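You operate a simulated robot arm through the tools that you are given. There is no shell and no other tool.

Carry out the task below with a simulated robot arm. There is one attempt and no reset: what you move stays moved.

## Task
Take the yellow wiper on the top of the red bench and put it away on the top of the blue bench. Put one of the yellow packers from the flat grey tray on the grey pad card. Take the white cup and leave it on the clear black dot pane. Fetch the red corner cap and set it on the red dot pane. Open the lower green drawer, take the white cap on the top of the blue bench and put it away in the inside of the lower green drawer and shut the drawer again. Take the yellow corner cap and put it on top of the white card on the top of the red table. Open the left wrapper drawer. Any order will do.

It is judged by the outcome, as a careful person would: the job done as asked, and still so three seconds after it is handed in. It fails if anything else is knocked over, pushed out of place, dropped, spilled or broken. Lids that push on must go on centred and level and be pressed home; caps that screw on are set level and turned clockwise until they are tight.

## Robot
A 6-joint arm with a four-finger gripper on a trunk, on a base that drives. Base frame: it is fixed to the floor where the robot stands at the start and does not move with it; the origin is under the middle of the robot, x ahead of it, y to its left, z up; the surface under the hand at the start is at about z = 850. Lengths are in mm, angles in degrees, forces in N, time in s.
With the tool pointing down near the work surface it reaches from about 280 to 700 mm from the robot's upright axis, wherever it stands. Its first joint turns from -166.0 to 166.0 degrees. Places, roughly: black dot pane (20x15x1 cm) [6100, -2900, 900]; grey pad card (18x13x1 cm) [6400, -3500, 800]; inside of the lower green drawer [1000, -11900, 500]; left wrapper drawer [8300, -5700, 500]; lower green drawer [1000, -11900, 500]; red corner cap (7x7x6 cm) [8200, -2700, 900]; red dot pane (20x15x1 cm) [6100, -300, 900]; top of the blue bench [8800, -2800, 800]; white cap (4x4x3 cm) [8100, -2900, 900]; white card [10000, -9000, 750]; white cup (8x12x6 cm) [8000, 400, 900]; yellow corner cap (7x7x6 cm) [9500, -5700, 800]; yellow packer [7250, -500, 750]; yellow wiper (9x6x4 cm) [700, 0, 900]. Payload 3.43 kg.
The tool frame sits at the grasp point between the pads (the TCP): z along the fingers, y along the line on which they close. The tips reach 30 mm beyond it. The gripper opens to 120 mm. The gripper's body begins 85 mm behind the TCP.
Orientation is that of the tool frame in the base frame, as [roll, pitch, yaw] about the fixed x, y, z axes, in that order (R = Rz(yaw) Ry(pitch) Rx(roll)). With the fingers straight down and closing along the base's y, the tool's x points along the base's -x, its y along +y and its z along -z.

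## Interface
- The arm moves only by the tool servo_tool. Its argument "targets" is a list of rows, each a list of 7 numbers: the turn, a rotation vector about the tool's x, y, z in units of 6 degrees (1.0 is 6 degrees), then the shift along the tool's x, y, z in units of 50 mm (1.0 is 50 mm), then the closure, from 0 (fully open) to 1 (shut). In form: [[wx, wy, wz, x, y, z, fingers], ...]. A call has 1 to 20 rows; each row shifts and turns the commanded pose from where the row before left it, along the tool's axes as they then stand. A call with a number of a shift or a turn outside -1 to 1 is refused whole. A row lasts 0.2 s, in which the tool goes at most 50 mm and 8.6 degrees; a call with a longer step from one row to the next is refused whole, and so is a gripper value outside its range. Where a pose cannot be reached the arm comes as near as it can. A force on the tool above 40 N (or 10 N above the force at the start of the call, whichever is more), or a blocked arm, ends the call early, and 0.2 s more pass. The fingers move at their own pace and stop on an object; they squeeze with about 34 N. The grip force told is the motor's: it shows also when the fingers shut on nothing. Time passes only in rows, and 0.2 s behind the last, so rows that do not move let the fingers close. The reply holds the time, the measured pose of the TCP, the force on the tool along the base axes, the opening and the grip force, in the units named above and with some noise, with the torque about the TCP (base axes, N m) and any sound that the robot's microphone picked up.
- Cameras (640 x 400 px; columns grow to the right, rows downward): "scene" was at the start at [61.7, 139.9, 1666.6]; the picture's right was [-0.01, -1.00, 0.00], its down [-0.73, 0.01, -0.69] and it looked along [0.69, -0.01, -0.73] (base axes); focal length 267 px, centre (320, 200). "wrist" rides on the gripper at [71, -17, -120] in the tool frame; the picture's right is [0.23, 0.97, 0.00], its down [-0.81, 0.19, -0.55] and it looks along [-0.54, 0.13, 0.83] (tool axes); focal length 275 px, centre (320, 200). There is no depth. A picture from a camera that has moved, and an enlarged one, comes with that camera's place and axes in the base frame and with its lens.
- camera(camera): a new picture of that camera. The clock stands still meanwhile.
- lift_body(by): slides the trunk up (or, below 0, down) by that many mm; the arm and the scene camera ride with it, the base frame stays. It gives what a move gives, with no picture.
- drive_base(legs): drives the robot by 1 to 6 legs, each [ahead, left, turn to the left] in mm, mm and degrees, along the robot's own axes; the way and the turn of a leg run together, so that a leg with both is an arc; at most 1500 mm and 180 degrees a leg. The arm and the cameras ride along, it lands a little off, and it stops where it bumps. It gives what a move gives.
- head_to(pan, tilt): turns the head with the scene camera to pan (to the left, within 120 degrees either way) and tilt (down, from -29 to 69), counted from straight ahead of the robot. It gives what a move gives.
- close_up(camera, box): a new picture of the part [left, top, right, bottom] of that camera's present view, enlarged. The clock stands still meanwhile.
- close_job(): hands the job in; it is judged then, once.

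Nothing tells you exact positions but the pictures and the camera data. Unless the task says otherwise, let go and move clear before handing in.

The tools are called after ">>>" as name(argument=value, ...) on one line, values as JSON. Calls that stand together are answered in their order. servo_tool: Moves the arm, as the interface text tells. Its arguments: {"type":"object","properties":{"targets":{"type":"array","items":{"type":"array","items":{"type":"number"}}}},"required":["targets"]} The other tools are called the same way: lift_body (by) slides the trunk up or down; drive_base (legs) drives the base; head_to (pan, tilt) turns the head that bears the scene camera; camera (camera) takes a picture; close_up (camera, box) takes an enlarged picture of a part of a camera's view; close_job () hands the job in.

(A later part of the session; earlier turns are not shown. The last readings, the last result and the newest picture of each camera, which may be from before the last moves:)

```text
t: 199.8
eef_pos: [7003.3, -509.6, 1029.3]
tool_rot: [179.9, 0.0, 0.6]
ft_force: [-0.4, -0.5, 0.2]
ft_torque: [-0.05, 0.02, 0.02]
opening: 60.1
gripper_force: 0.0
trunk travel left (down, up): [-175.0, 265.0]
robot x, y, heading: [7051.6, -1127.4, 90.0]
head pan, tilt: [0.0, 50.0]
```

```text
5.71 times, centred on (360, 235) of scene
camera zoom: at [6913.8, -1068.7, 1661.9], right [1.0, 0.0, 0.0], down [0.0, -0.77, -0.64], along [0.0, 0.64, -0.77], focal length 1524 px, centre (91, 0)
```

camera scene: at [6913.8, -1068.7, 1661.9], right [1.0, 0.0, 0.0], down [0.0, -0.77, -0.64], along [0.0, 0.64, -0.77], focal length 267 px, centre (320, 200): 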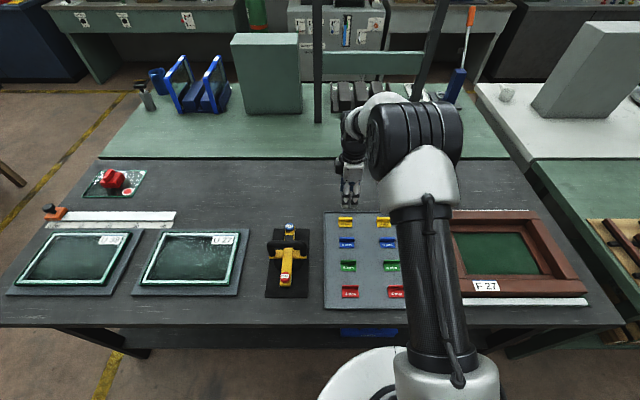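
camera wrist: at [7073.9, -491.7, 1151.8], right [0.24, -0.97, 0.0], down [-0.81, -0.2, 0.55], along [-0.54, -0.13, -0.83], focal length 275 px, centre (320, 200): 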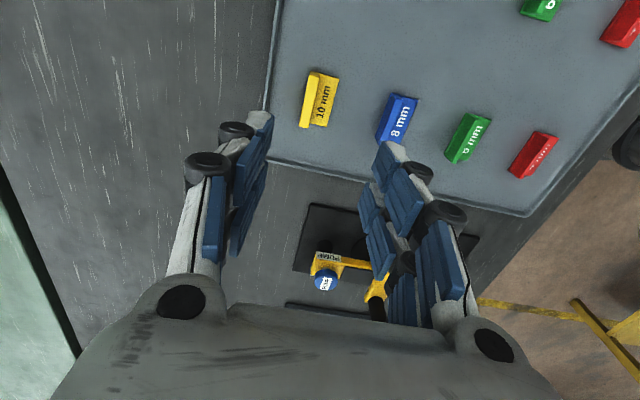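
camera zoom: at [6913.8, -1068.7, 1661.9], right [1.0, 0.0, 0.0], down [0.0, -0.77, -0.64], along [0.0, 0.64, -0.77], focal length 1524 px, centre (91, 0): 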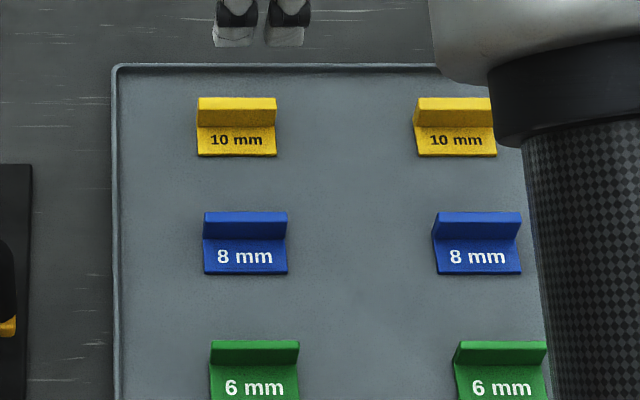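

The packer's upright is 9 mm thick, along x, centred near [7006, -496.5], its top at about z = 870. I'll align and lower to z ≈ 915 to check.

>>> servo_tool(targets=[[0, 0, 0, 0.06, -0.26, 0.6, 0.5], [0, 0, 0, 0, 0, 0.7, 0.5], [0, 0, 0, 0, 0, 0.7, 0.6], [0, 0, 0, 0, 0, 0.28, 0.6]])

>>> camera(camera="wrist")

>>> close_up(camera="scene", box=[310, 190, 390, 250])

```text
t: 200.8
eef_pos: [7006.4, -494.6, 917.4]
tool_rot: [-180.0, 0.0, 0.5]
ft_force: [-0.1, -0.1, -0.3]
ft_torque: [0.02, -0.02, 0.03]
opening: 47.8
gripper_force: 0.0
trunk travel left (down, up): [-175.0, 265.0]
robot x, y, heading: [7052.4, -1127.9, 89.8]
head pan, tilt: [0.0, 50.0]
```

```text
taken
camera wrist: at [7077.1, -477.2, 1039.6], right [0.24, -0.97, 0.0], down [-0.81, -0.2, 0.55], along [-0.54, -0.13, -0.83], focal length 275 px, centre (320, 200)
```

wrist: 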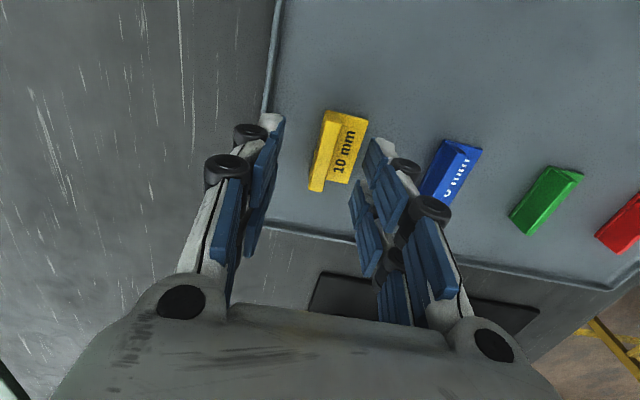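

```text
6.67 times, centred on (350, 220) of scene
camera zoom: at [6913.8, -1069.1, 1661.9], right [1.0, 0.0, 0.0], down [0.0, -0.77, -0.64], along [0.0, 0.64, -0.77], focal length 1778 px, centre (120, 67)
```

zoom: 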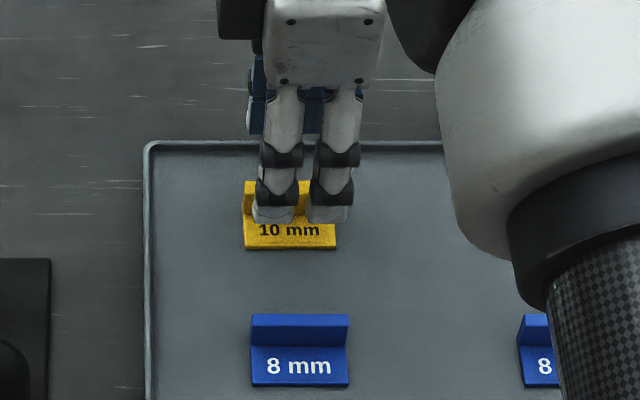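

Good alignment. I'll lower the tips to just above the packer's foot and close on the upright.

>>> servo_tool(targets=[[0, 0, 0, 0, 0.04, 0.3, 0.6], [0, 0, 0, 0, 0, 0.2, 0.6], [0, 0, 0, 0, 0, 0.08, 0.6], [0, 0, 0, 0, 0, 0, 0.8], [0, 0, 0, 0, 0, 0, 1.0], [0, 0, 0, 0, 0, 0, 1.0], [0, 0, 0, 0, 0, 0, 1.0], [0, 0, 0, 0, 0, 0, 1.0]])

>>> camera(camera="wrist")

>>> close_up(camera="scene", box=[310, 190, 390, 250])

```text
t: 202.6
eef_pos: [7007.4, -497.4, 887.6]
tool_rot: [179.9, 0.0, 0.6]
ft_force: [0.3, -1.5, 0.6]
ft_torque: [0.02, 0.0, -0.02]
opening: 8.8
gripper_force: 33.9
trunk travel left (down, up): [-175.0, 265.0]
robot x, y, heading: [7056.8, -1125.4, 89.9]
head pan, tilt: [0.0, 50.0]
```

```text
taken
camera wrist: at [7077.6, -480.4, 1009.6], right [0.24, -0.97, 0.0], down [-0.81, -0.2, 0.55], along [-0.54, -0.13, -0.83], focal length 275 px, centre (320, 200)
```

wrist: 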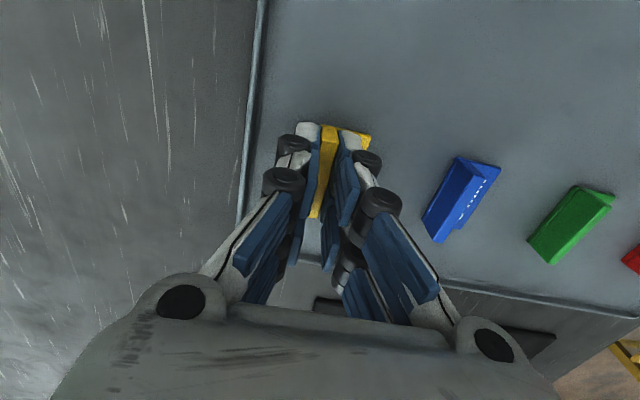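

```text
6.67 times, centred on (350, 220) of scene
camera zoom: at [6913.8, -1069.0, 1661.9], right [1.0, 0.0, 0.0], down [0.0, -0.77, -0.64], along [0.0, 0.64, -0.77], focal length 1778 px, centre (120, 67)
```

zoom: 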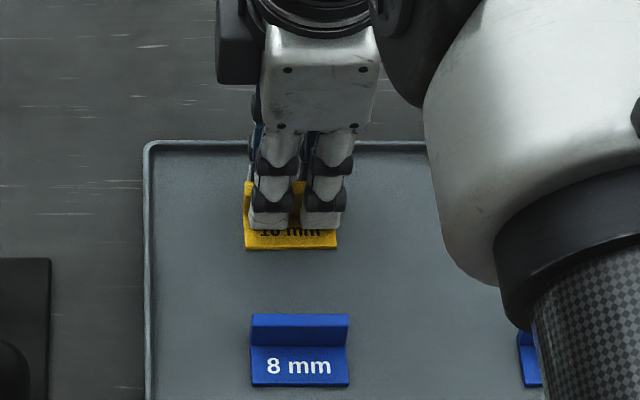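

The upright is gripped (8.8 mm). I'll lift and tuck, then check.

>>> servo_tool(targets=[[0, 0, 0, 0, 0, -0.2, 1], [0, 0, 0, 0, 0, -0.4, 1], [0, 0, 0, 0, 0, -0.8, 1], [0, 0, 0, 0, 0, -0.9, 1], [0, 0, 0, 0, 0, -0.9, 1], [0, 0, 0, 0, 0, -0.9, 1], [0, 0, 0, 0, 0, -0.9, 1], [0, 0, 0, 0, 0.7, -0.7, 1], [0, 0, 0, 0, 0.9, -0.3, 1], [0, 0, 0, 0, 0.9, 0, 1], [0, 0, 0, 0, 0.9, 0, 1], [0, 0, 0, 0, 0.9, 0, 1]])

>>> camera(camera="wrist")

>>> camera(camera="scene")

```text
t: 205.2
eef_pos: [7009.3, -715.6, 1188.1]
tool_rot: [-180.0, 0.0, 0.5]
ft_force: [0.0, -0.2, -1.0]
ft_torque: [0.06, -0.02, 0.01]
opening: 8.7
gripper_force: 34.0
trunk travel left (down, up): [-175.0, 265.0]
robot x, y, heading: [7054.2, -1124.5, 90.2]
head pan, tilt: [0.0, 50.0]
```

```text
taken
camera wrist: at [7079.7, -697.6, 1309.9], right [0.24, -0.97, 0.0], down [-0.81, -0.2, 0.55], along [-0.54, -0.13, -0.83], focal length 275 px, centre (320, 200)
```

wrist: 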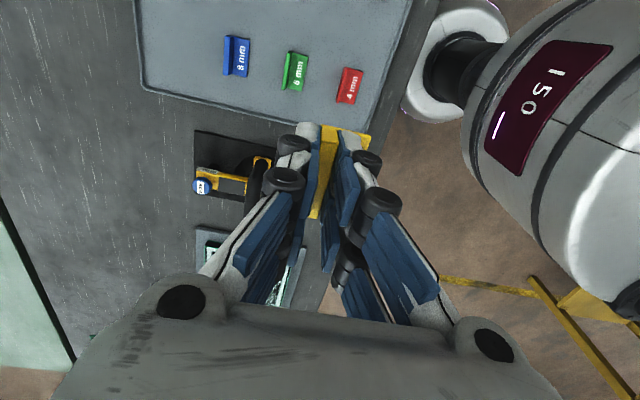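

```text
taken
camera scene: at [6913.9, -1070.9, 1662.0], right [1.0, 0.0, 0.0], down [0.0, -0.77, -0.64], along [0.0, 0.64, -0.77], focal length 267 px, centre (320, 200)
```

scene: 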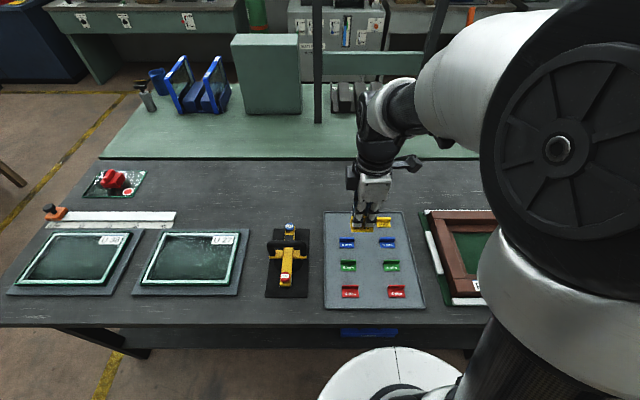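

The packer is in the hand. I'll back into the aisle and turn to look at the yellow bench and what lies behind it.

>>> drive_base(legs=[[-480, 0, 0], [0, 0, 90], [0, 0, 90]])

>>> head_to(pan=15, tilt=35)

>>> camera(camera="scene")

>>> drive_base(legs=[[0, -600, 0]])

>>> camera(camera="scene")

```text
t: 215.6
eef_pos: [7070.8, -2015.1, 1187.8]
tool_rot: [180.0, 0.0, 177.5]
ft_force: [0.7, 0.1, -0.2]
ft_torque: [0.0, 0.01, 0.05]
opening: 8.9
gripper_force: 33.9
trunk travel left (down, up): [-175.0, 265.0]
robot x, y, heading: [7048.9, -1602.5, -92.9]
head pan, tilt: [0.0, 50.0]
```

```text
t: 216.3
eef_pos: [7073.1, -2015.8, 1188.3]
tool_rot: [179.9, 0.0, 177.5]
ft_force: [0.2, 0.2, -0.4]
ft_torque: [-0.03, 0.01, -0.02]
opening: 8.7
gripper_force: 34.2
trunk travel left (down, up): [-175.0, 265.0]
robot x, y, heading: [7047.4, -1604.1, -93.2]
head pan, tilt: [15.0, 35.0]
```

```text
taken
camera scene: at [7211.2, -1673.6, 1683.5], right [-0.98, -0.21, 0.0], down [-0.12, 0.56, -0.82], along [0.17, -0.8, -0.57], focal length 267 px, centre (320, 200)
```

scene: 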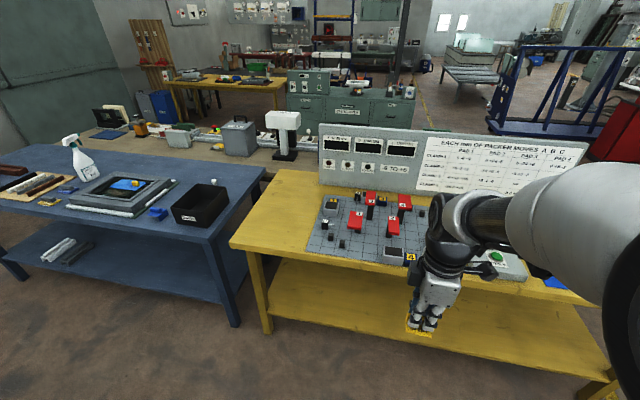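

```text
t: 219.7
eef_pos: [6486.5, -1989.2, 1188.7]
tool_rot: [-179.9, -0.1, 178.6]
ft_force: [-0.8, 0.8, -0.3]
ft_torque: [0.04, -0.03, -0.01]
opening: 9.1
gripper_force: 34.4
trunk travel left (down, up): [-175.0, 265.0]
robot x, y, heading: [6457.4, -1575.3, -92.0]
head pan, tilt: [15.0, 35.0]
```

```text
taken
camera scene: at [6618.8, -1645.3, 1683.7], right [-0.97, -0.23, 0.0], down [-0.13, 0.56, -0.82], along [0.18, -0.8, -0.57], focal length 267 px, centre (320, 200)
```

scene: 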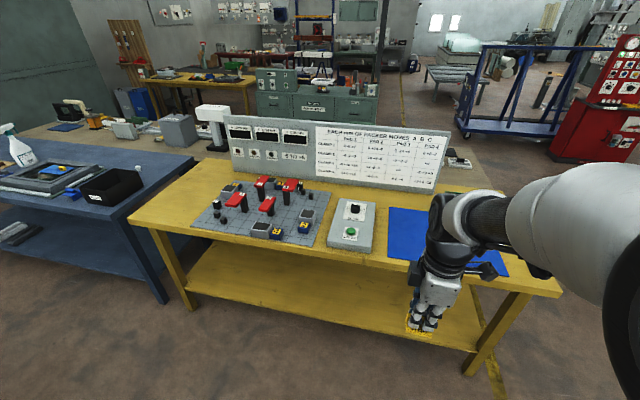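

The grey pad card must be on the tan table behind the yellow bench's panel. I'll move into the cross aisle and look at that table from its end.

>>> drive_base(legs=[[0, -1180, 2.0], [1400, 0, 0]])

>>> head_to(pan=80, tilt=35)

>>> camera(camera="scene")

>>> head_to(pan=20, tilt=25)

>>> camera(camera="scene")

```text
t: 232.2
eef_pos: [5321.4, -3360.1, 1188.0]
tool_rot: [179.9, 0.0, -179.6]
ft_force: [0.0, -0.3, 0.6]
ft_torque: [0.0, -0.03, -0.01]
opening: 9.0
gripper_force: 34.4
trunk travel left (down, up): [-175.0, 265.0]
robot x, y, heading: [5277.8, -2944.8, -90.0]
head pan, tilt: [15.0, 35.0]
```

```text
t: 233.6
eef_pos: [5322.0, -3360.0, 1187.8]
tool_rot: [180.0, 0.0, -179.5]
ft_force: [-0.3, 0.0, 0.1]
ft_torque: [0.01, 0.02, -0.01]
opening: 9.0
gripper_force: 34.2
trunk travel left (down, up): [-175.0, 265.0]
robot x, y, heading: [5276.6, -2945.0, -89.9]
head pan, tilt: [80.0, 35.0]
```

```text
taken
camera scene: at [5506.6, -2941.5, 1683.6], right [-0.17, -0.98, 0.0], down [-0.56, 0.1, -0.82], along [0.81, -0.14, -0.57], focal length 267 px, centre (320, 200)
```

scene: 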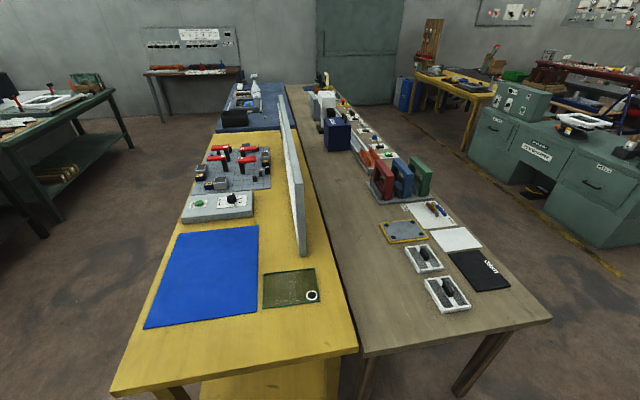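

```text
t: 234.9
eef_pos: [5322.4, -3360.5, 1187.5]
tool_rot: [179.9, 0.1, -179.5]
ft_force: [-0.6, 0.9, -0.7]
ft_torque: [0.05, 0.0, -0.02]
opening: 8.7
gripper_force: 34.1
trunk travel left (down, up): [-175.0, 265.0]
robot x, y, heading: [5276.0, -2945.8, -89.9]
head pan, tilt: [20.0, 25.0]
```

```text
taken
camera scene: at [5451.5, -3012.7, 1699.4], right [-0.94, -0.34, 0.0], down [-0.15, 0.4, -0.91], along [0.31, -0.85, -0.42], focal length 267 px, centre (320, 200)
```

scene: 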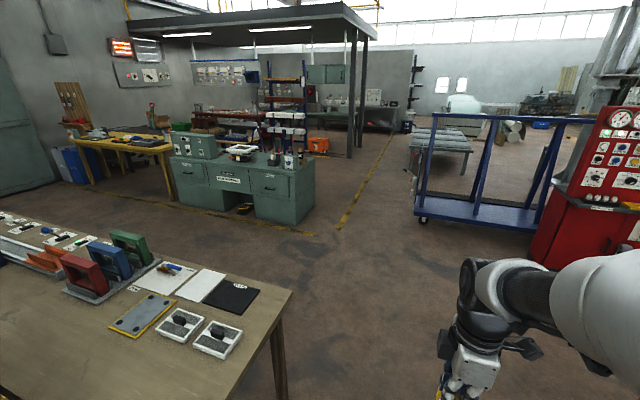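

I see the black-dot pane on the yellow bench and several cards on the tan table. I'll zoom in to identify the grey pad card.

>>> head_to(pan=75, tilt=35)

>>> close_up(camera="scene", box=[300, 180, 500, 320])

>>> close_up(camera="scene", box=[120, 200, 340, 340])

>>> close_up(camera="scene", box=[250, 80, 450, 220])

```text
t: 236.1
eef_pos: [5322.1, -3360.2, 1187.1]
tool_rot: [179.8, 0.0, -179.5]
ft_force: [0.8, 0.2, 0.2]
ft_torque: [-0.02, 0.0, -0.02]
opening: 9.0
gripper_force: 34.0
trunk travel left (down, up): [-175.0, 265.0]
robot x, y, heading: [5277.3, -2945.5, -90.1]
head pan, tilt: [75.0, 35.0]
```

```text
2.86 times, centred on (400, 250) of scene
camera zoom: at [5504.9, -2949.0, 1683.6], right [-0.26, -0.97, 0.0], down [-0.55, 0.15, -0.82], along [0.79, -0.21, -0.57], focal length 762 px, centre (91, 57)
```

zoom: 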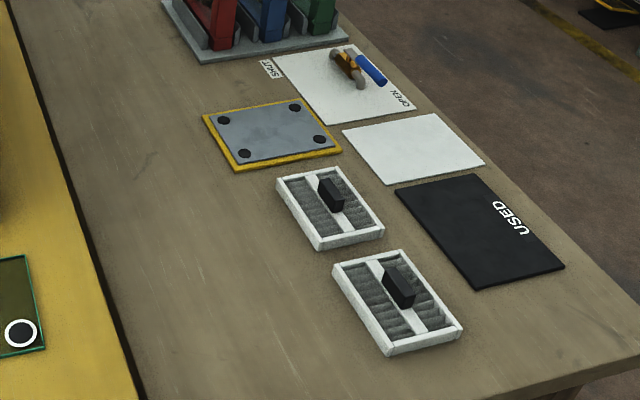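

```text
2.86 times, centred on (230, 270) of scene
camera zoom: at [5504.9, -2949.0, 1683.6], right [-0.26, -0.97, 0.0], down [-0.55, 0.15, -0.82], along [0.79, -0.21, -0.57], focal length 762 px, centre (577, 0)
```

zoom: 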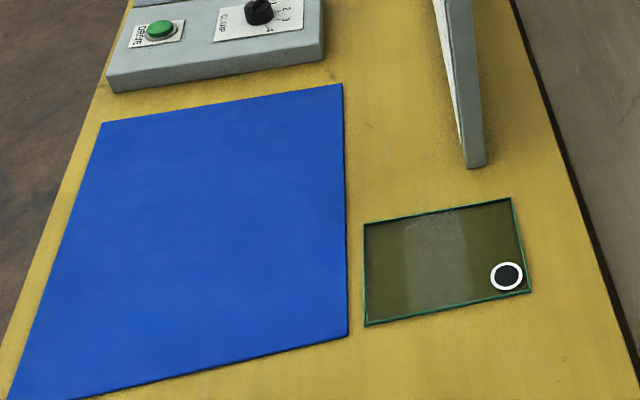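

```text
2.86 times, centred on (350, 150) of scene
camera zoom: at [5504.9, -2949.0, 1683.6], right [-0.26, -0.97, 0.0], down [-0.55, 0.15, -0.82], along [0.79, -0.21, -0.57], focal length 762 px, centre (234, 343)
```

zoom: 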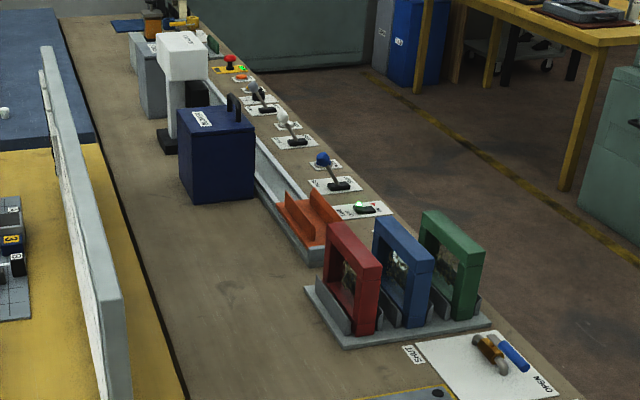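

The grey pad card (grey, yellow-edged, four dark pads) is on the tan table at about [6361, -3486]. I'll drive round to the far side of that table and face it.

>>> drive_base(legs=[[1450, 0, 0], [0, 0, 90], [1085, 0, 0], [0, 0, 90]])

>>> head_to(pan=0, tilt=45)

>>> camera(camera="scene")

```text
t: 256.1
eef_pos: [6339.6, -3978.3, 1187.2]
tool_rot: [180.0, 0.0, -1.3]
ft_force: [-0.3, 0.0, -0.5]
ft_torque: [0.01, 0.0, -0.03]
opening: 8.8
gripper_force: 34.4
trunk travel left (down, up): [-175.0, 265.0]
robot x, y, heading: [6371.4, -4392.1, 88.3]
head pan, tilt: [75.0, 35.0]
```

```text
t: 257.6
eef_pos: [6338.3, -3979.8, 1186.6]
tool_rot: [179.9, 0.0, -1.3]
ft_force: [0.1, -0.2, 0.0]
ft_torque: [0.0, -0.04, 0.01]
opening: 8.6
gripper_force: 33.8
trunk travel left (down, up): [-175.0, 265.0]
robot x, y, heading: [6367.0, -4393.0, 88.1]
head pan, tilt: [0.0, 45.0]
```

```text
taken
camera scene: at [6233.4, -4327.1, 1668.8], right [1.0, -0.03, 0.0], down [-0.02, -0.71, -0.71], along [0.02, 0.71, -0.71], focal length 267 px, centre (320, 200)
```

scene: 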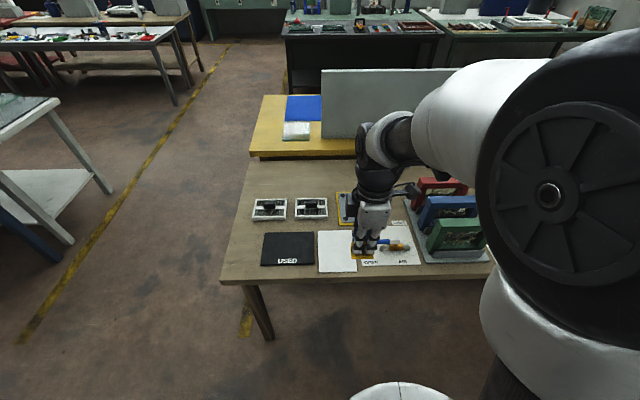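

>>> close_up(camera="scene", box=[230, 170, 450, 290])

>>> camera(camera="wrist")

```text
2.91 times, centred on (340, 230) of scene
camera zoom: at [6233.4, -4327.1, 1668.8], right [1.0, -0.03, 0.0], down [-0.02, -0.71, -0.71], along [0.02, 0.71, -0.71], focal length 776 px, centre (262, 113)
```

zoom: 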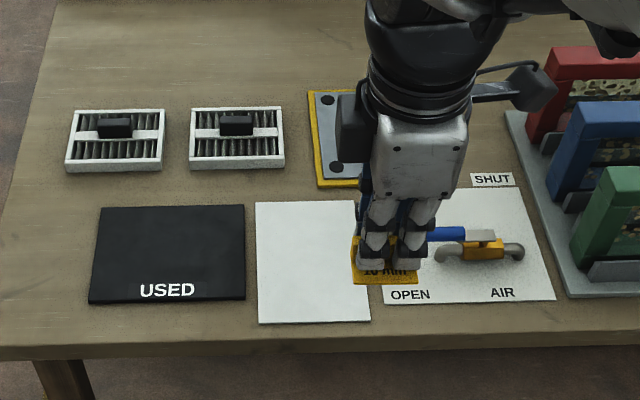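

```text
taken
camera wrist: at [6410.7, -3963.2, 1309.5], right [0.21, -0.98, 0.0], down [-0.82, -0.17, 0.55], along [-0.54, -0.12, -0.83], focal length 275 px, centre (320, 200)
```

wrist: 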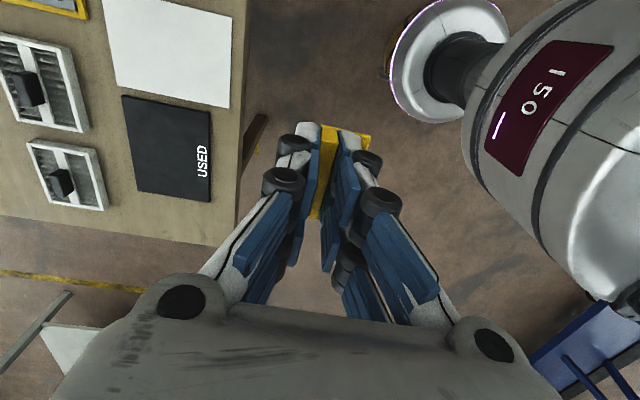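

From two views the tan table's top is near z = 800 and the card is at about [6411, -3518]. I'll move up to the table edge.

>>> drive_base(legs=[[245, -25, 1.9]])

>>> camera(camera="scene")

```text
t: 259.4
eef_pos: [6354.1, -3736.1, 1187.3]
tool_rot: [179.9, 0.0, 0.6]
ft_force: [0.7, 0.4, 0.1]
ft_torque: [-0.05, 0.01, -0.01]
opening: 8.9
gripper_force: 33.9
trunk travel left (down, up): [-175.0, 265.0]
robot x, y, heading: [6399.3, -4150.8, 90.3]
head pan, tilt: [0.0, 45.0]
```

```text
taken
camera scene: at [6259.6, -4088.1, 1668.7], right [1.0, 0.0, 0.0], down [0.0, -0.71, -0.71], along [0.0, 0.71, -0.71], focal length 267 px, centre (320, 200)
```

scene: 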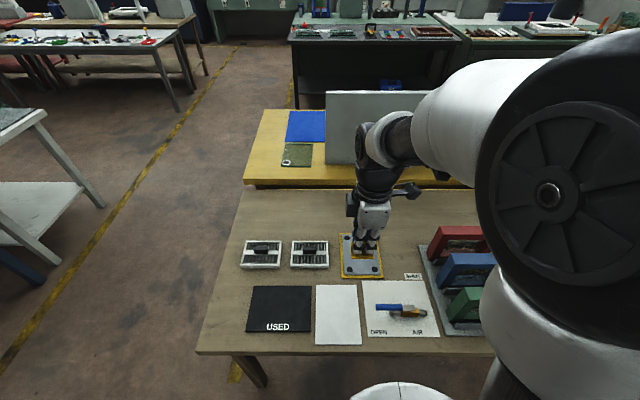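

The card's centre is about [6414, -3524]. I'll carry the packer over it and down to z ≈ 900.

>>> servo_tool(targets=[[0, 0, 0, 0.24, -0.88, 0, 1], [0, 0, 0, 0.24, -0.88, 0.2, 1], [0, 0, 0, 0.24, -0.89, 0.2, 1], [0, 0, 0, 0.24, -0.89, 0.2, 1], [0, 0, 0, 0.24, -0.9, 0.3, 1], [0, 0, 0, 0, 0, 0.9, 1], [0, 0, 0, 0, 0, 0.9, 1], [0, 0, 0, 0, 0, 0.9, 1], [0, 0, 0, 0, 0, 0.9, 1], [0, 0, 0, 0, 0, 0.9, 1], [0, 0, 0, 0, 0, 0.4, 1]])

>>> camera(camera="scene")

>>> camera(camera="wrist")

>>> close_up(camera="scene", box=[320, 210, 420, 290])

```text
t: 261.8
eef_pos: [6412.7, -3515.8, 897.1]
tool_rot: [179.9, -0.1, 0.7]
ft_force: [0.1, 0.2, 0.2]
ft_torque: [-0.01, 0.0, 0.01]
opening: 8.7
gripper_force: 34.1
trunk travel left (down, up): [-175.0, 265.0]
robot x, y, heading: [6399.8, -4149.9, 90.2]
head pan, tilt: [0.0, 45.0]
```

```text
taken
camera scene: at [6259.5, -4089.1, 1668.8], right [1.0, 0.0, 0.0], down [0.0, -0.71, -0.71], along [0.0, 0.71, -0.71], focal length 267 px, centre (320, 200)
```

scene: 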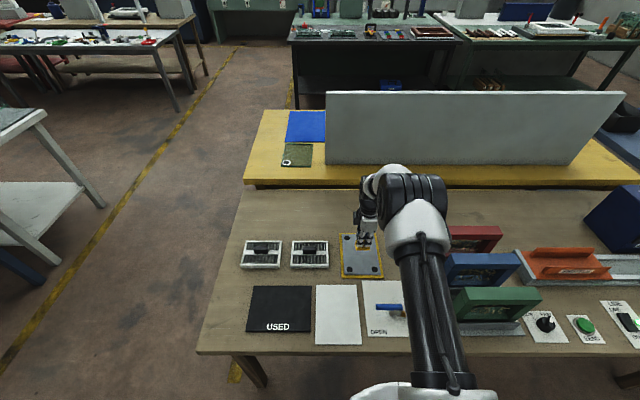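

```text
taken
camera wrist: at [6482.7, -3498.4, 1019.0], right [0.24, -0.97, 0.0], down [-0.81, -0.2, 0.55], along [-0.54, -0.13, -0.83], focal length 275 px, centre (320, 200)
```

wrist: 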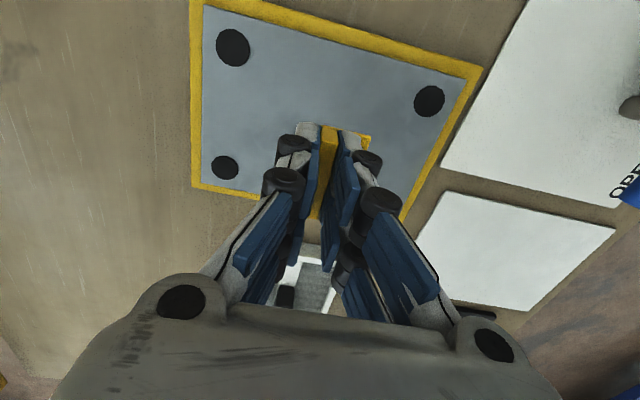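

```text
5.00 times, centred on (370, 250) of scene
camera zoom: at [6259.5, -4089.1, 1668.8], right [1.0, 0.0, 0.0], down [0.0, -0.71, -0.71], along [0.0, 0.71, -0.71], focal length 1334 px, centre (70, -50)
```

zoom: 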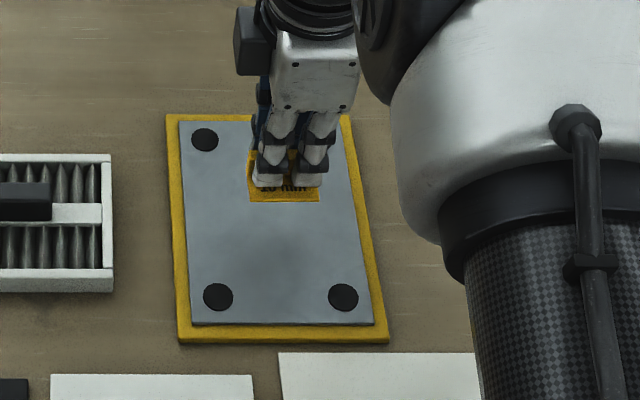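

The packer hangs over the middle of the card, clear of the four pads. I'll lower it gradually.

>>> servo_tool(targets=[[0, 0, 0, 0, -0.16, 0.3, 1], [0, 0, 0, 0, 0, 0.24, 1], [0, 0, 0, 0, 0, 0.1, 1], [0, 0, 0, 0, 0, 0.04, 1], [0, 0, 0, 0, 0, 0, 1]])

>>> servo_tool(targets=[[0, 0, 0, 0, 0, 0.04, 1], [0, 0, 0, 0, 0, 0.02, 1], [0, 0, 0, 0, 0, 0.02, 1], [0, 0, 0, 0, 0, 0, 1]])

```text
t: 262.9
eef_pos: [6411.1, -3506.8, 863.3]
tool_rot: [179.9, 0.0, 0.8]
ft_force: [-0.1, 1.1, 0.1]
ft_torque: [0.01, 0.03, -0.01]
opening: 8.9
gripper_force: 34.0
trunk travel left (down, up): [-175.0, 265.0]
robot x, y, heading: [6403.7, -4151.1, 89.8]
head pan, tilt: [0.0, 45.0]
```

```text
t: 263.9
eef_pos: [6409.9, -3507.3, 858.7]
tool_rot: [179.9, 0.0, 0.7]
ft_force: [0.3, -0.3, 0.1]
ft_torque: [0.0, -0.02, 0.02]
opening: 8.8
gripper_force: 34.1
trunk travel left (down, up): [-175.0, 265.0]
robot x, y, heading: [6399.3, -4150.8, 90.2]
head pan, tilt: [0.0, 45.0]
```

>>> servo_tool(targets=[[0, 0, 0, 0, 0, 0.04, 1], [0, 0, 0, 0, 0, 0.02, 1], [0, 0, 0, 0, 0, 0.02, 1], [0, 0, 0, 0, 0, 0, 1]])

>>> close_up(camera="scene", box=[320, 210, 420, 290])

```text
t: 264.9
eef_pos: [6412.5, -3507.4, 855.5]
tool_rot: [179.9, 0.0, 0.6]
ft_force: [0.5, -0.5, -0.2]
ft_torque: [0.01, -0.01, -0.05]
opening: 8.9
gripper_force: 34.0
trunk travel left (down, up): [-175.0, 265.0]
robot x, y, heading: [6399.5, -4150.6, 90.2]
head pan, tilt: [0.0, 45.0]
```

```text
5.00 times, centred on (370, 250) of scene
camera zoom: at [6259.5, -4089.3, 1668.8], right [1.0, 0.0, 0.0], down [0.0, -0.71, -0.71], along [0.0, 0.71, -0.71], focal length 1334 px, centre (70, -50)
```

zoom: 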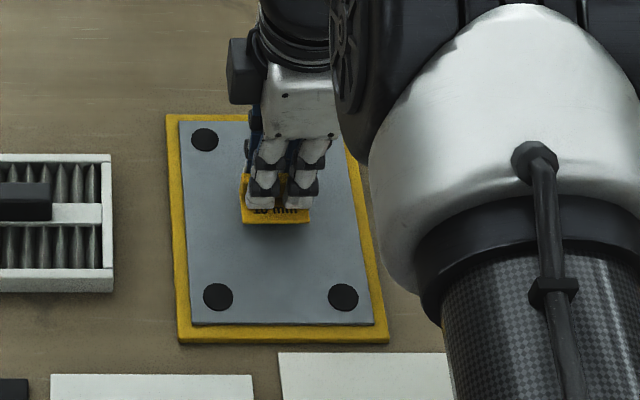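

Still a small gap; I'll continue down in small steps.

>>> servo_tool(targets=[[0, 0, 0, 0, 0, 0.03, 1], [0, 0, 0, 0, 0, 0.02, 1], [0, 0, 0, 0, 0, 0.02, 1], [0, 0, 0, 0, 0, 0, 1]])

>>> servo_tool(targets=[[0, 0, 0, 0, 0, 0.02, 1], [0, 0, 0, 0, 0, 0.02, 1], [0, 0, 0, 0, 0, 0, 1]])

```text
t: 265.9
eef_pos: [6410.7, -3507.2, 851.8]
tool_rot: [179.9, 0.0, 0.7]
ft_force: [0.9, -1.4, -1.1]
ft_torque: [-0.03, -0.02, 0.0]
opening: 9.1
gripper_force: 33.9
trunk travel left (down, up): [-175.0, 265.0]
robot x, y, heading: [6396.1, -4151.3, 90.2]
head pan, tilt: [0.0, 45.0]
```

```text
t: 266.8
eef_pos: [6410.8, -3508.0, 848.9]
tool_rot: [179.9, 0.0, 0.6]
ft_force: [0.0, 0.2, -0.7]
ft_torque: [-0.02, -0.02, 0.01]
opening: 9.3
gripper_force: 33.9
trunk travel left (down, up): [-175.0, 265.0]
robot x, y, heading: [6397.8, -4148.4, 90.2]
head pan, tilt: [0.0, 45.0]
```

>>> servo_tool(targets=[[0, 0, 0, 0, 0, 0.02, 1], [0, 0, 0, 0, 0, 0.02, 1], [0, 0, 0, 0, 0, 0, 1]])

>>> close_up(camera="scene", box=[340, 220, 400, 270])

```text
t: 267.6
eef_pos: [6410.9, -3507.6, 848.0]
tool_rot: [179.9, 0.1, 0.7]
ft_force: [-0.4, 0.3, -0.1]
ft_torque: [0.01, -0.01, -0.01]
opening: 8.8
gripper_force: 33.9
trunk travel left (down, up): [-175.0, 265.0]
robot x, y, heading: [6399.0, -4150.8, 90.1]
head pan, tilt: [0.0, 45.0]
```

```text
8.00 times, centred on (370, 245) of scene
camera zoom: at [6259.5, -4089.3, 1668.8], right [1.0, 0.0, 0.0], down [0.0, -0.71, -0.71], along [0.0, 0.71, -0.71], focal length 2134 px, centre (-80, -160)
```

zoom: 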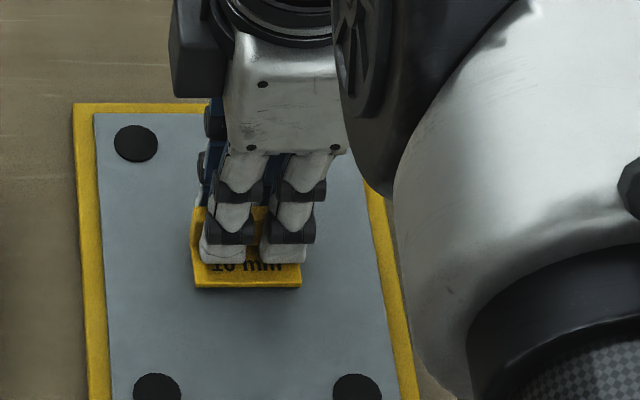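

>>> servo_tool(targets=[[0, 0, 0, 0, 0, 0.02, 1], [0, 0, 0, 0, 0, 0.02, 1], [0, 0, 0, 0, 0, 0, 1]])

>>> servo_tool(targets=[[0, 0, 0, 0, 0, 0.02, 1], [0, 0, 0, 0, 0, 0, 1]])

```text
t: 268.4
eef_pos: [6411.8, -3507.4, 846.4]
tool_rot: [179.9, 0.0, 0.7]
ft_force: [0.2, 0.2, -0.9]
ft_torque: [0.01, 0.01, 0.01]
opening: 9.0
gripper_force: 33.7
trunk travel left (down, up): [-175.0, 265.0]
robot x, y, heading: [6399.0, -4151.0, 90.4]
head pan, tilt: [0.0, 45.0]
```

```text
t: 268.9
eef_pos: [6413.0, -3507.2, 845.0]
tool_rot: [-179.9, 0.1, 0.8]
ft_force: [-1.0, 0.0, 1.4]
ft_torque: [-0.02, 0.02, 0.0]
opening: 8.9
gripper_force: 33.8
trunk travel left (down, up): [-175.0, 265.0]
robot x, y, heading: [6399.5, -4153.8, 90.3]
head pan, tilt: [0.0, 45.0]
```

>>> servo_tool(targets=[[0, 0, 0, 0, 0, 0.02, 1], [0, 0, 0, 0, 0, 0, 1]])

>>> servo_tool(targets=[[0, 0, 0, 0, 0, 0.02, 1], [0, 0, 0, 0, 0, 0, 1]])

>>> close_up(camera="wrist", box=[240, 80, 400, 200])

```text
t: 269.6
eef_pos: [6411.9, -3507.3, 844.4]
tool_rot: [-179.9, 0.0, 0.6]
ft_force: [-0.3, -0.5, 9.1]
ft_torque: [-0.05, 0.03, -0.02]
opening: 8.9
gripper_force: 34.0
trunk travel left (down, up): [-175.0, 265.0]
robot x, y, heading: [6398.0, -4148.1, 90.2]
head pan, tilt: [0.0, 45.0]
```

```text
t: 270.1
eef_pos: [6411.5, -3507.1, 844.5]
tool_rot: [-179.8, -0.1, 0.7]
ft_force: [-0.3, 0.2, 18.3]
ft_torque: [-0.09, 0.06, 0.0]
opening: 9.0
gripper_force: 34.2
trunk travel left (down, up): [-175.0, 265.0]
robot x, y, heading: [6400.0, -4151.2, 90.1]
head pan, tilt: [0.0, 45.0]
```

```text
3.33 times, centred on (320, 140) of wrist
camera zoom: at [6482.4, -3489.3, 966.6], right [0.24, -0.97, 0.0], down [-0.81, -0.2, 0.55], along [-0.54, -0.13, -0.83], focal length 918 px, centre (320, 400)
```

zoom: 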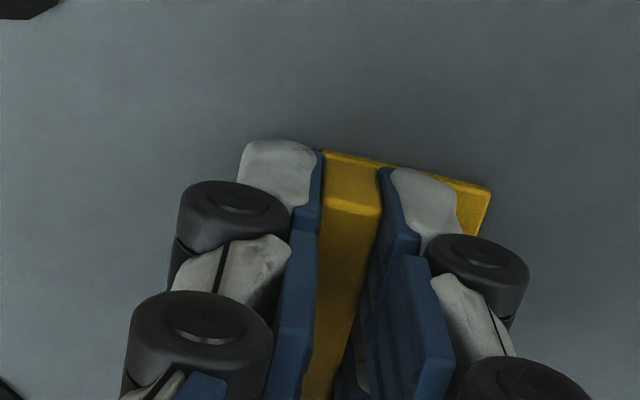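

The packer is seated on the card (18 N contact). I'll ease off, open and lift straight up.

>>> servo_tool(targets=[[0, 0, 0, 0, 0, -0.02, 1], [0, 0, 0, 0, 0, 0, 0.85], [0, 0, 0, 0, 0, 0, 0.7], [0, 0, 0, 0, 0, 0, 0.6], [0, 0, 0, 0, 0, 0, 0.6], [0, 0, 0, 0, 0, -0.2, 0.6], [0, 0, 0, 0, 0, -0.6, 0.6], [0, 0, 0, 0, 0, -0.9, 0.6], [0, 0, 0, 0, 0, -0.9, 0.6], [0, 0, 0, 0, 0, -0.9, 0.6], [0, 0, 0, 0, 0, -0.9, 0.6], [0, 0, 0, 0, 0, -0.9, 0.4], [0, 0, 0, 0, 0.5, -0.7, 0.2], [0, 0, 0, 0, 0.9, -0.3, 0], [0, 0, 0, 0, 0.9, 0, 0], [0, 0, 0, 0, 0.9, 0, 0]])

>>> camera(camera="scene")

>>> close_up(camera="scene", box=[320, 210, 420, 290])

```text
t: 273.6
eef_pos: [6412.3, -3669.0, 1160.6]
tool_rot: [-179.9, 0.0, 0.7]
ft_force: [0.6, -0.5, 0.3]
ft_torque: [0.04, 0.0, -0.04]
opening: 119.8
gripper_force: 0.1
trunk travel left (down, up): [-175.0, 265.0]
robot x, y, heading: [6399.7, -4152.3, 90.1]
head pan, tilt: [0.0, 45.0]
```

```text
taken
camera scene: at [6259.5, -4091.0, 1668.9], right [1.0, 0.0, 0.0], down [0.0, -0.71, -0.71], along [0.0, 0.71, -0.71], focal length 267 px, centre (320, 200)
```

scene: 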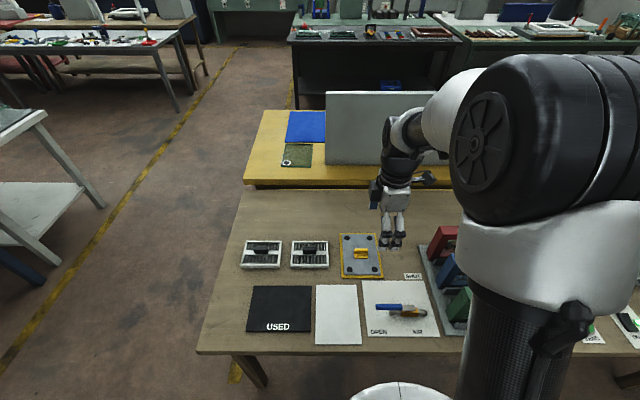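

```text
5.00 times, centred on (370, 250) of scene
camera zoom: at [6259.5, -4091.0, 1668.9], right [1.0, 0.0, 0.0], down [0.0, -0.71, -0.71], along [0.0, 0.71, -0.71], focal length 1334 px, centre (70, -50)
```

zoom: 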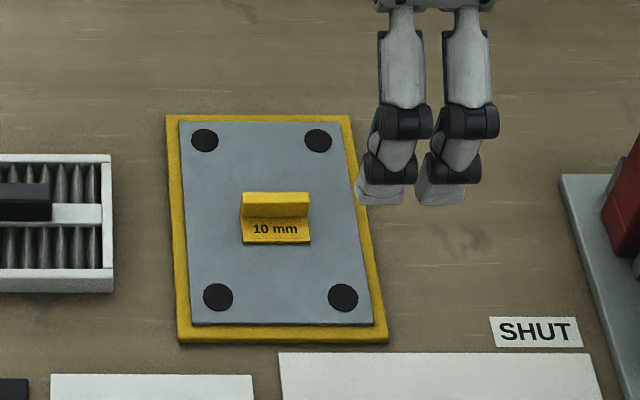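

The packer stands in the middle of the grey pad card. Next I'll back off and look at the wrapper drawers near [8300, -5700].

>>> drive_base(legs=[[-350, 0, 0], [0, 0, -90]])

>>> head_to(pan=-35, tilt=20)

>>> camera(camera="scene")

>>> head_to(pan=-90, tilt=20)

>>> camera(camera="scene")

>>> head_to(pan=0, tilt=20)

>>> camera(camera="scene")

```text
t: 279.7
eef_pos: [6881.0, -4526.8, 1158.6]
tool_rot: [179.9, 0.0, -90.3]
ft_force: [0.1, 0.1, 0.1]
ft_torque: [0.01, 0.02, -0.01]
opening: 120.0
gripper_force: 0.1
trunk travel left (down, up): [-175.0, 265.0]
robot x, y, heading: [6400.5, -4504.2, -1.0]
head pan, tilt: [0.0, 45.0]
```

```text
t: 280.7
eef_pos: [6882.4, -4527.4, 1158.6]
tool_rot: [179.9, 0.0, -90.3]
ft_force: [-1.1, 0.2, 0.4]
ft_torque: [-0.01, 0.0, 0.0]
opening: 119.9
gripper_force: 0.1
trunk travel left (down, up): [-175.0, 265.0]
robot x, y, heading: [6394.5, -4508.1, -0.9]
head pan, tilt: [-35.0, 20.0]
```

```text
taken
camera scene: at [6457.5, -4417.7, 1707.4], right [-0.58, -0.81, 0.0], down [-0.28, 0.2, -0.94], along [0.76, -0.55, -0.34], focal length 267 px, centre (320, 200)
```

scene: 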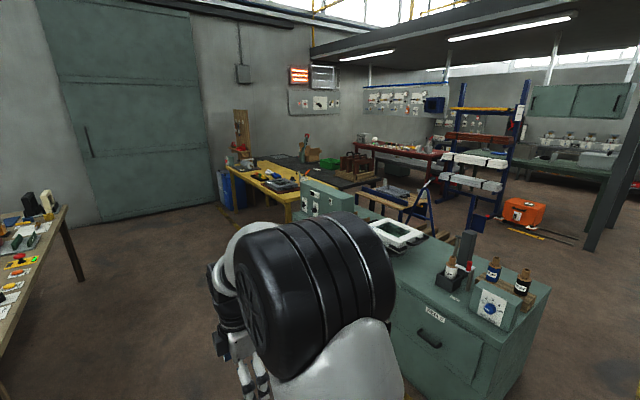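

```text
t: 281.9
eef_pos: [6882.9, -4525.5, 1160.2]
tool_rot: [179.9, 0.0, -90.3]
ft_force: [0.9, 0.0, -0.5]
ft_torque: [0.0, 0.02, 0.05]
opening: 119.9
gripper_force: 0.0
trunk travel left (down, up): [-175.0, 265.0]
robot x, y, heading: [6399.7, -4504.2, -0.8]
head pan, tilt: [-90.0, 20.0]
```

```text
taken
camera scene: at [6380.7, -4456.4, 1707.5], right [-1.0, 0.01, 0.0], down [0.0, 0.34, -0.94], along [-0.01, -0.94, -0.34], focal length 267 px, centre (320, 200)
```

scene: 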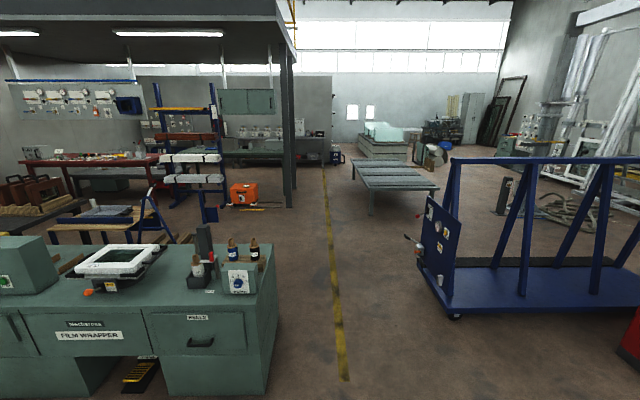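

```text
t: 283.6
eef_pos: [6882.3, -4525.1, 1159.6]
tool_rot: [179.9, 0.0, -90.4]
ft_force: [-0.5, 1.0, 0.4]
ft_torque: [0.04, -0.02, 0.01]
opening: 120.1
gripper_force: 0.1
trunk travel left (down, up): [-175.0, 265.0]
robot x, y, heading: [6398.8, -4506.8, -1.0]
head pan, tilt: [0.0, 20.0]
```

```text
taken
camera scene: at [6475.0, -4364.7, 1707.5], right [-0.01, -1.0, 0.0], down [-0.34, 0.01, -0.94], along [0.94, -0.01, -0.34], focal length 267 px, centre (320, 200)
```

scene: 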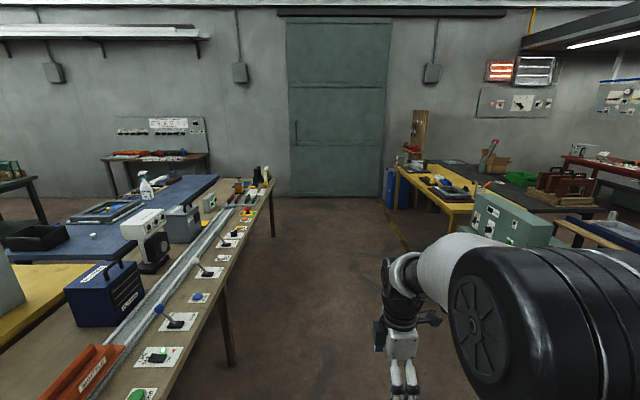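

The green "FILM WRAPPER" desk has drawers at both ends; seen from its front (facing -y), the left one is at x ≈ 8300. I'll drive there and face it.

>>> drive_base(legs=[[1500, 0, 1.0], [400, 0, 0], [0, 0, -90]])

>>> head_to(pan=0, tilt=35)

>>> camera(camera="scene")

```text
t: 297.1
eef_pos: [8319.3, -5005.3, 1159.0]
tool_rot: [179.9, 0.0, -178.7]
ft_force: [0.7, 0.0, -0.5]
ft_torque: [0.05, 0.02, 0.01]
opening: 119.9
gripper_force: 0.0
trunk travel left (down, up): [-175.0, 265.0]
robot x, y, heading: [8327.5, -4524.4, -89.4]
head pan, tilt: [0.0, 20.0]
```

```text
t: 297.8
eef_pos: [8320.5, -5006.5, 1158.5]
tool_rot: [179.9, 0.0, -178.8]
ft_force: [0.2, 1.2, -0.1]
ft_torque: [0.01, 0.04, 0.01]
opening: 119.7
gripper_force: 0.0
trunk travel left (down, up): [-175.0, 265.0]
robot x, y, heading: [8335.6, -4520.9, -89.4]
head pan, tilt: [0.0, 35.0]
```

```text
taken
camera scene: at [8472.1, -4587.6, 1683.7], right [-1.0, -0.01, 0.0], down [-0.01, 0.57, -0.82], along [0.01, -0.82, -0.57], focal length 267 px, centre (320, 200)
```

scene: 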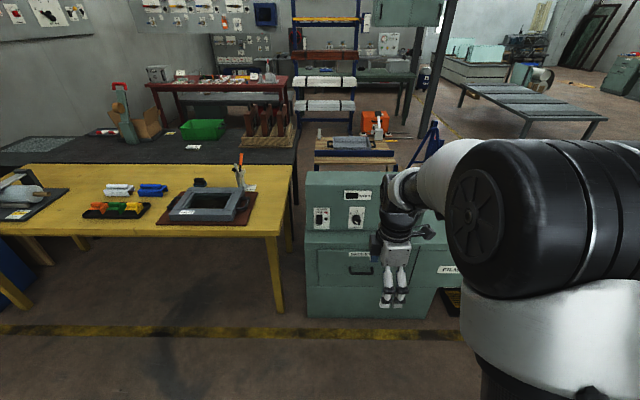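

>>> close_up(camera="scene", box=[290, 160, 470, 330])

>>> close_up(camera="scene", box=[0, 140, 300, 280])

```text
2.35 times, centred on (380, 245) of scene
camera zoom: at [8472.1, -4587.6, 1683.7], right [-1.0, -0.01, 0.0], down [-0.01, 0.57, -0.82], along [0.01, -0.82, -0.57], focal length 628 px, centre (179, 94)
```

zoom: 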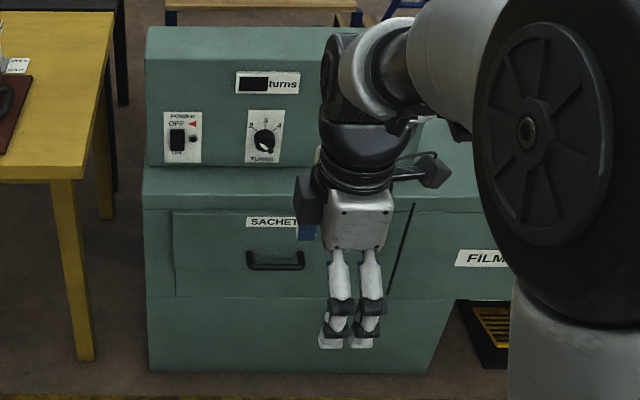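

```text
2.13 times, centred on (150, 210) of scene
camera zoom: at [8472.1, -4587.6, 1683.7], right [-1.0, -0.01, 0.0], down [-0.01, 0.57, -0.82], along [0.01, -0.82, -0.57], focal length 569 px, centre (683, 179)
```

zoom: 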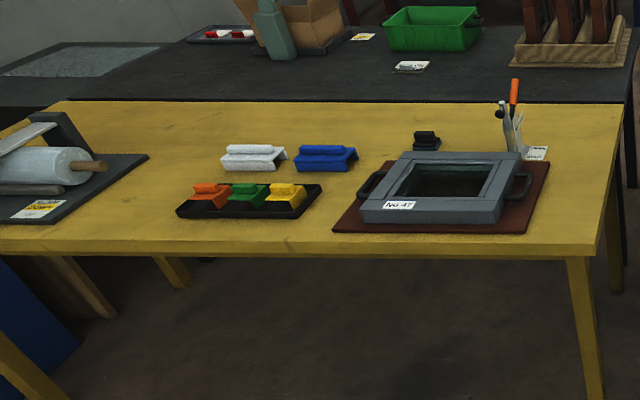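

The left drawer (labelled "SACHETS") has a horizontal bar handle at about [8257, -5562, 515], standing ~45 mm off the panel. I'll lower the trunk and turn the tool to point forward so the fingers can close on the bar from above and below.

>>> lift_body(by=-170)

>>> servo_tool(targets=[[1, 0, 0, 0, 0, 0, 0], [1, 0, 0, 0, 0, 0, 0], [1, 0, 0, 0, 0, 0, 0], [1, 0, 0, 0, 0, 0, 0], [1, 0, 0, 0, 0, 0, 0], [1, 0, 0, 0, 0, 0, 0], [1, 0, 0, 0, 0, 0, 0], [1, 0, 0, 0, 0, 0, 0], [1, 0, 0, 0, 0, 0, 0], [1, 0, 0, 0, 0, 0, 0], [1, 0, 0, 0, 0, 0, 0], [1, 0, 0, 0, 0, 0, 0], [1, 0, 0, 0, 0, 0, 0], [1, 0, 0, 0, 0, 0, 0], [1, 0, 0, 0, 0, 0, 0]])

>>> camera(camera="scene")

>>> camera(camera="wrist")

```text
t: 299.7
eef_pos: [8319.9, -5005.4, 989.7]
tool_rot: [179.9, 0.1, -178.8]
ft_force: [0.1, 0.2, -0.3]
ft_torque: [-0.02, -0.01, 0.0]
opening: 120.0
gripper_force: 0.1
trunk travel left (down, up): [-5.0, 435.0]
robot x, y, heading: [8334.0, -4521.9, -88.9]
head pan, tilt: [0.0, 35.0]
```

```text
t: 302.9
eef_pos: [8302.6, -5053.4, 990.8]
tool_rot: [-94.6, -2.4, 179.5]
ft_force: [-0.4, 0.3, -0.1]
ft_torque: [0.0, 0.02, -0.02]
opening: 119.6
gripper_force: 0.1
out of reach, approached as far as the arm can: row 7, 10, 11, 12, 13
trunk travel left (down, up): [-5.0, 435.0]
robot x, y, heading: [8329.2, -4522.9, -89.2]
head pan, tilt: [0.0, 35.0]
```

```text
taken
camera scene: at [8472.1, -4587.8, 1513.6], right [-1.0, -0.01, 0.0], down [-0.01, 0.57, -0.82], along [0.01, -0.82, -0.57], focal length 267 px, centre (320, 200)
```

scene: 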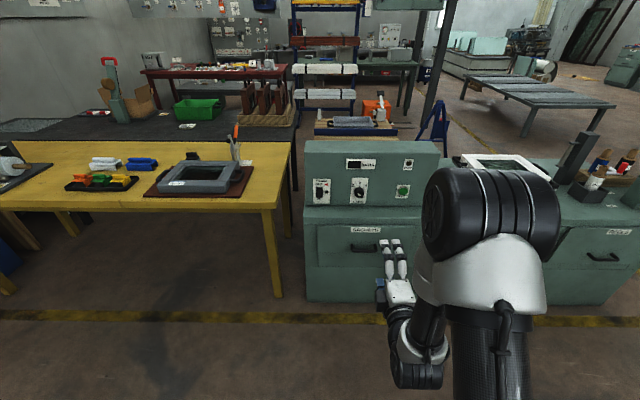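

```text
taken
camera wrist: at [8234.7, -4933.8, 1021.3], right [-0.27, 0.08, -0.96], down [0.81, 0.56, -0.18], along [0.52, -0.83, -0.21], focal length 275 px, centre (320, 200)
```

wrist: 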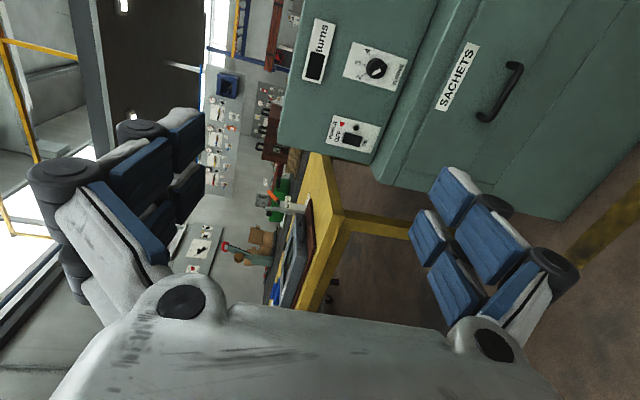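

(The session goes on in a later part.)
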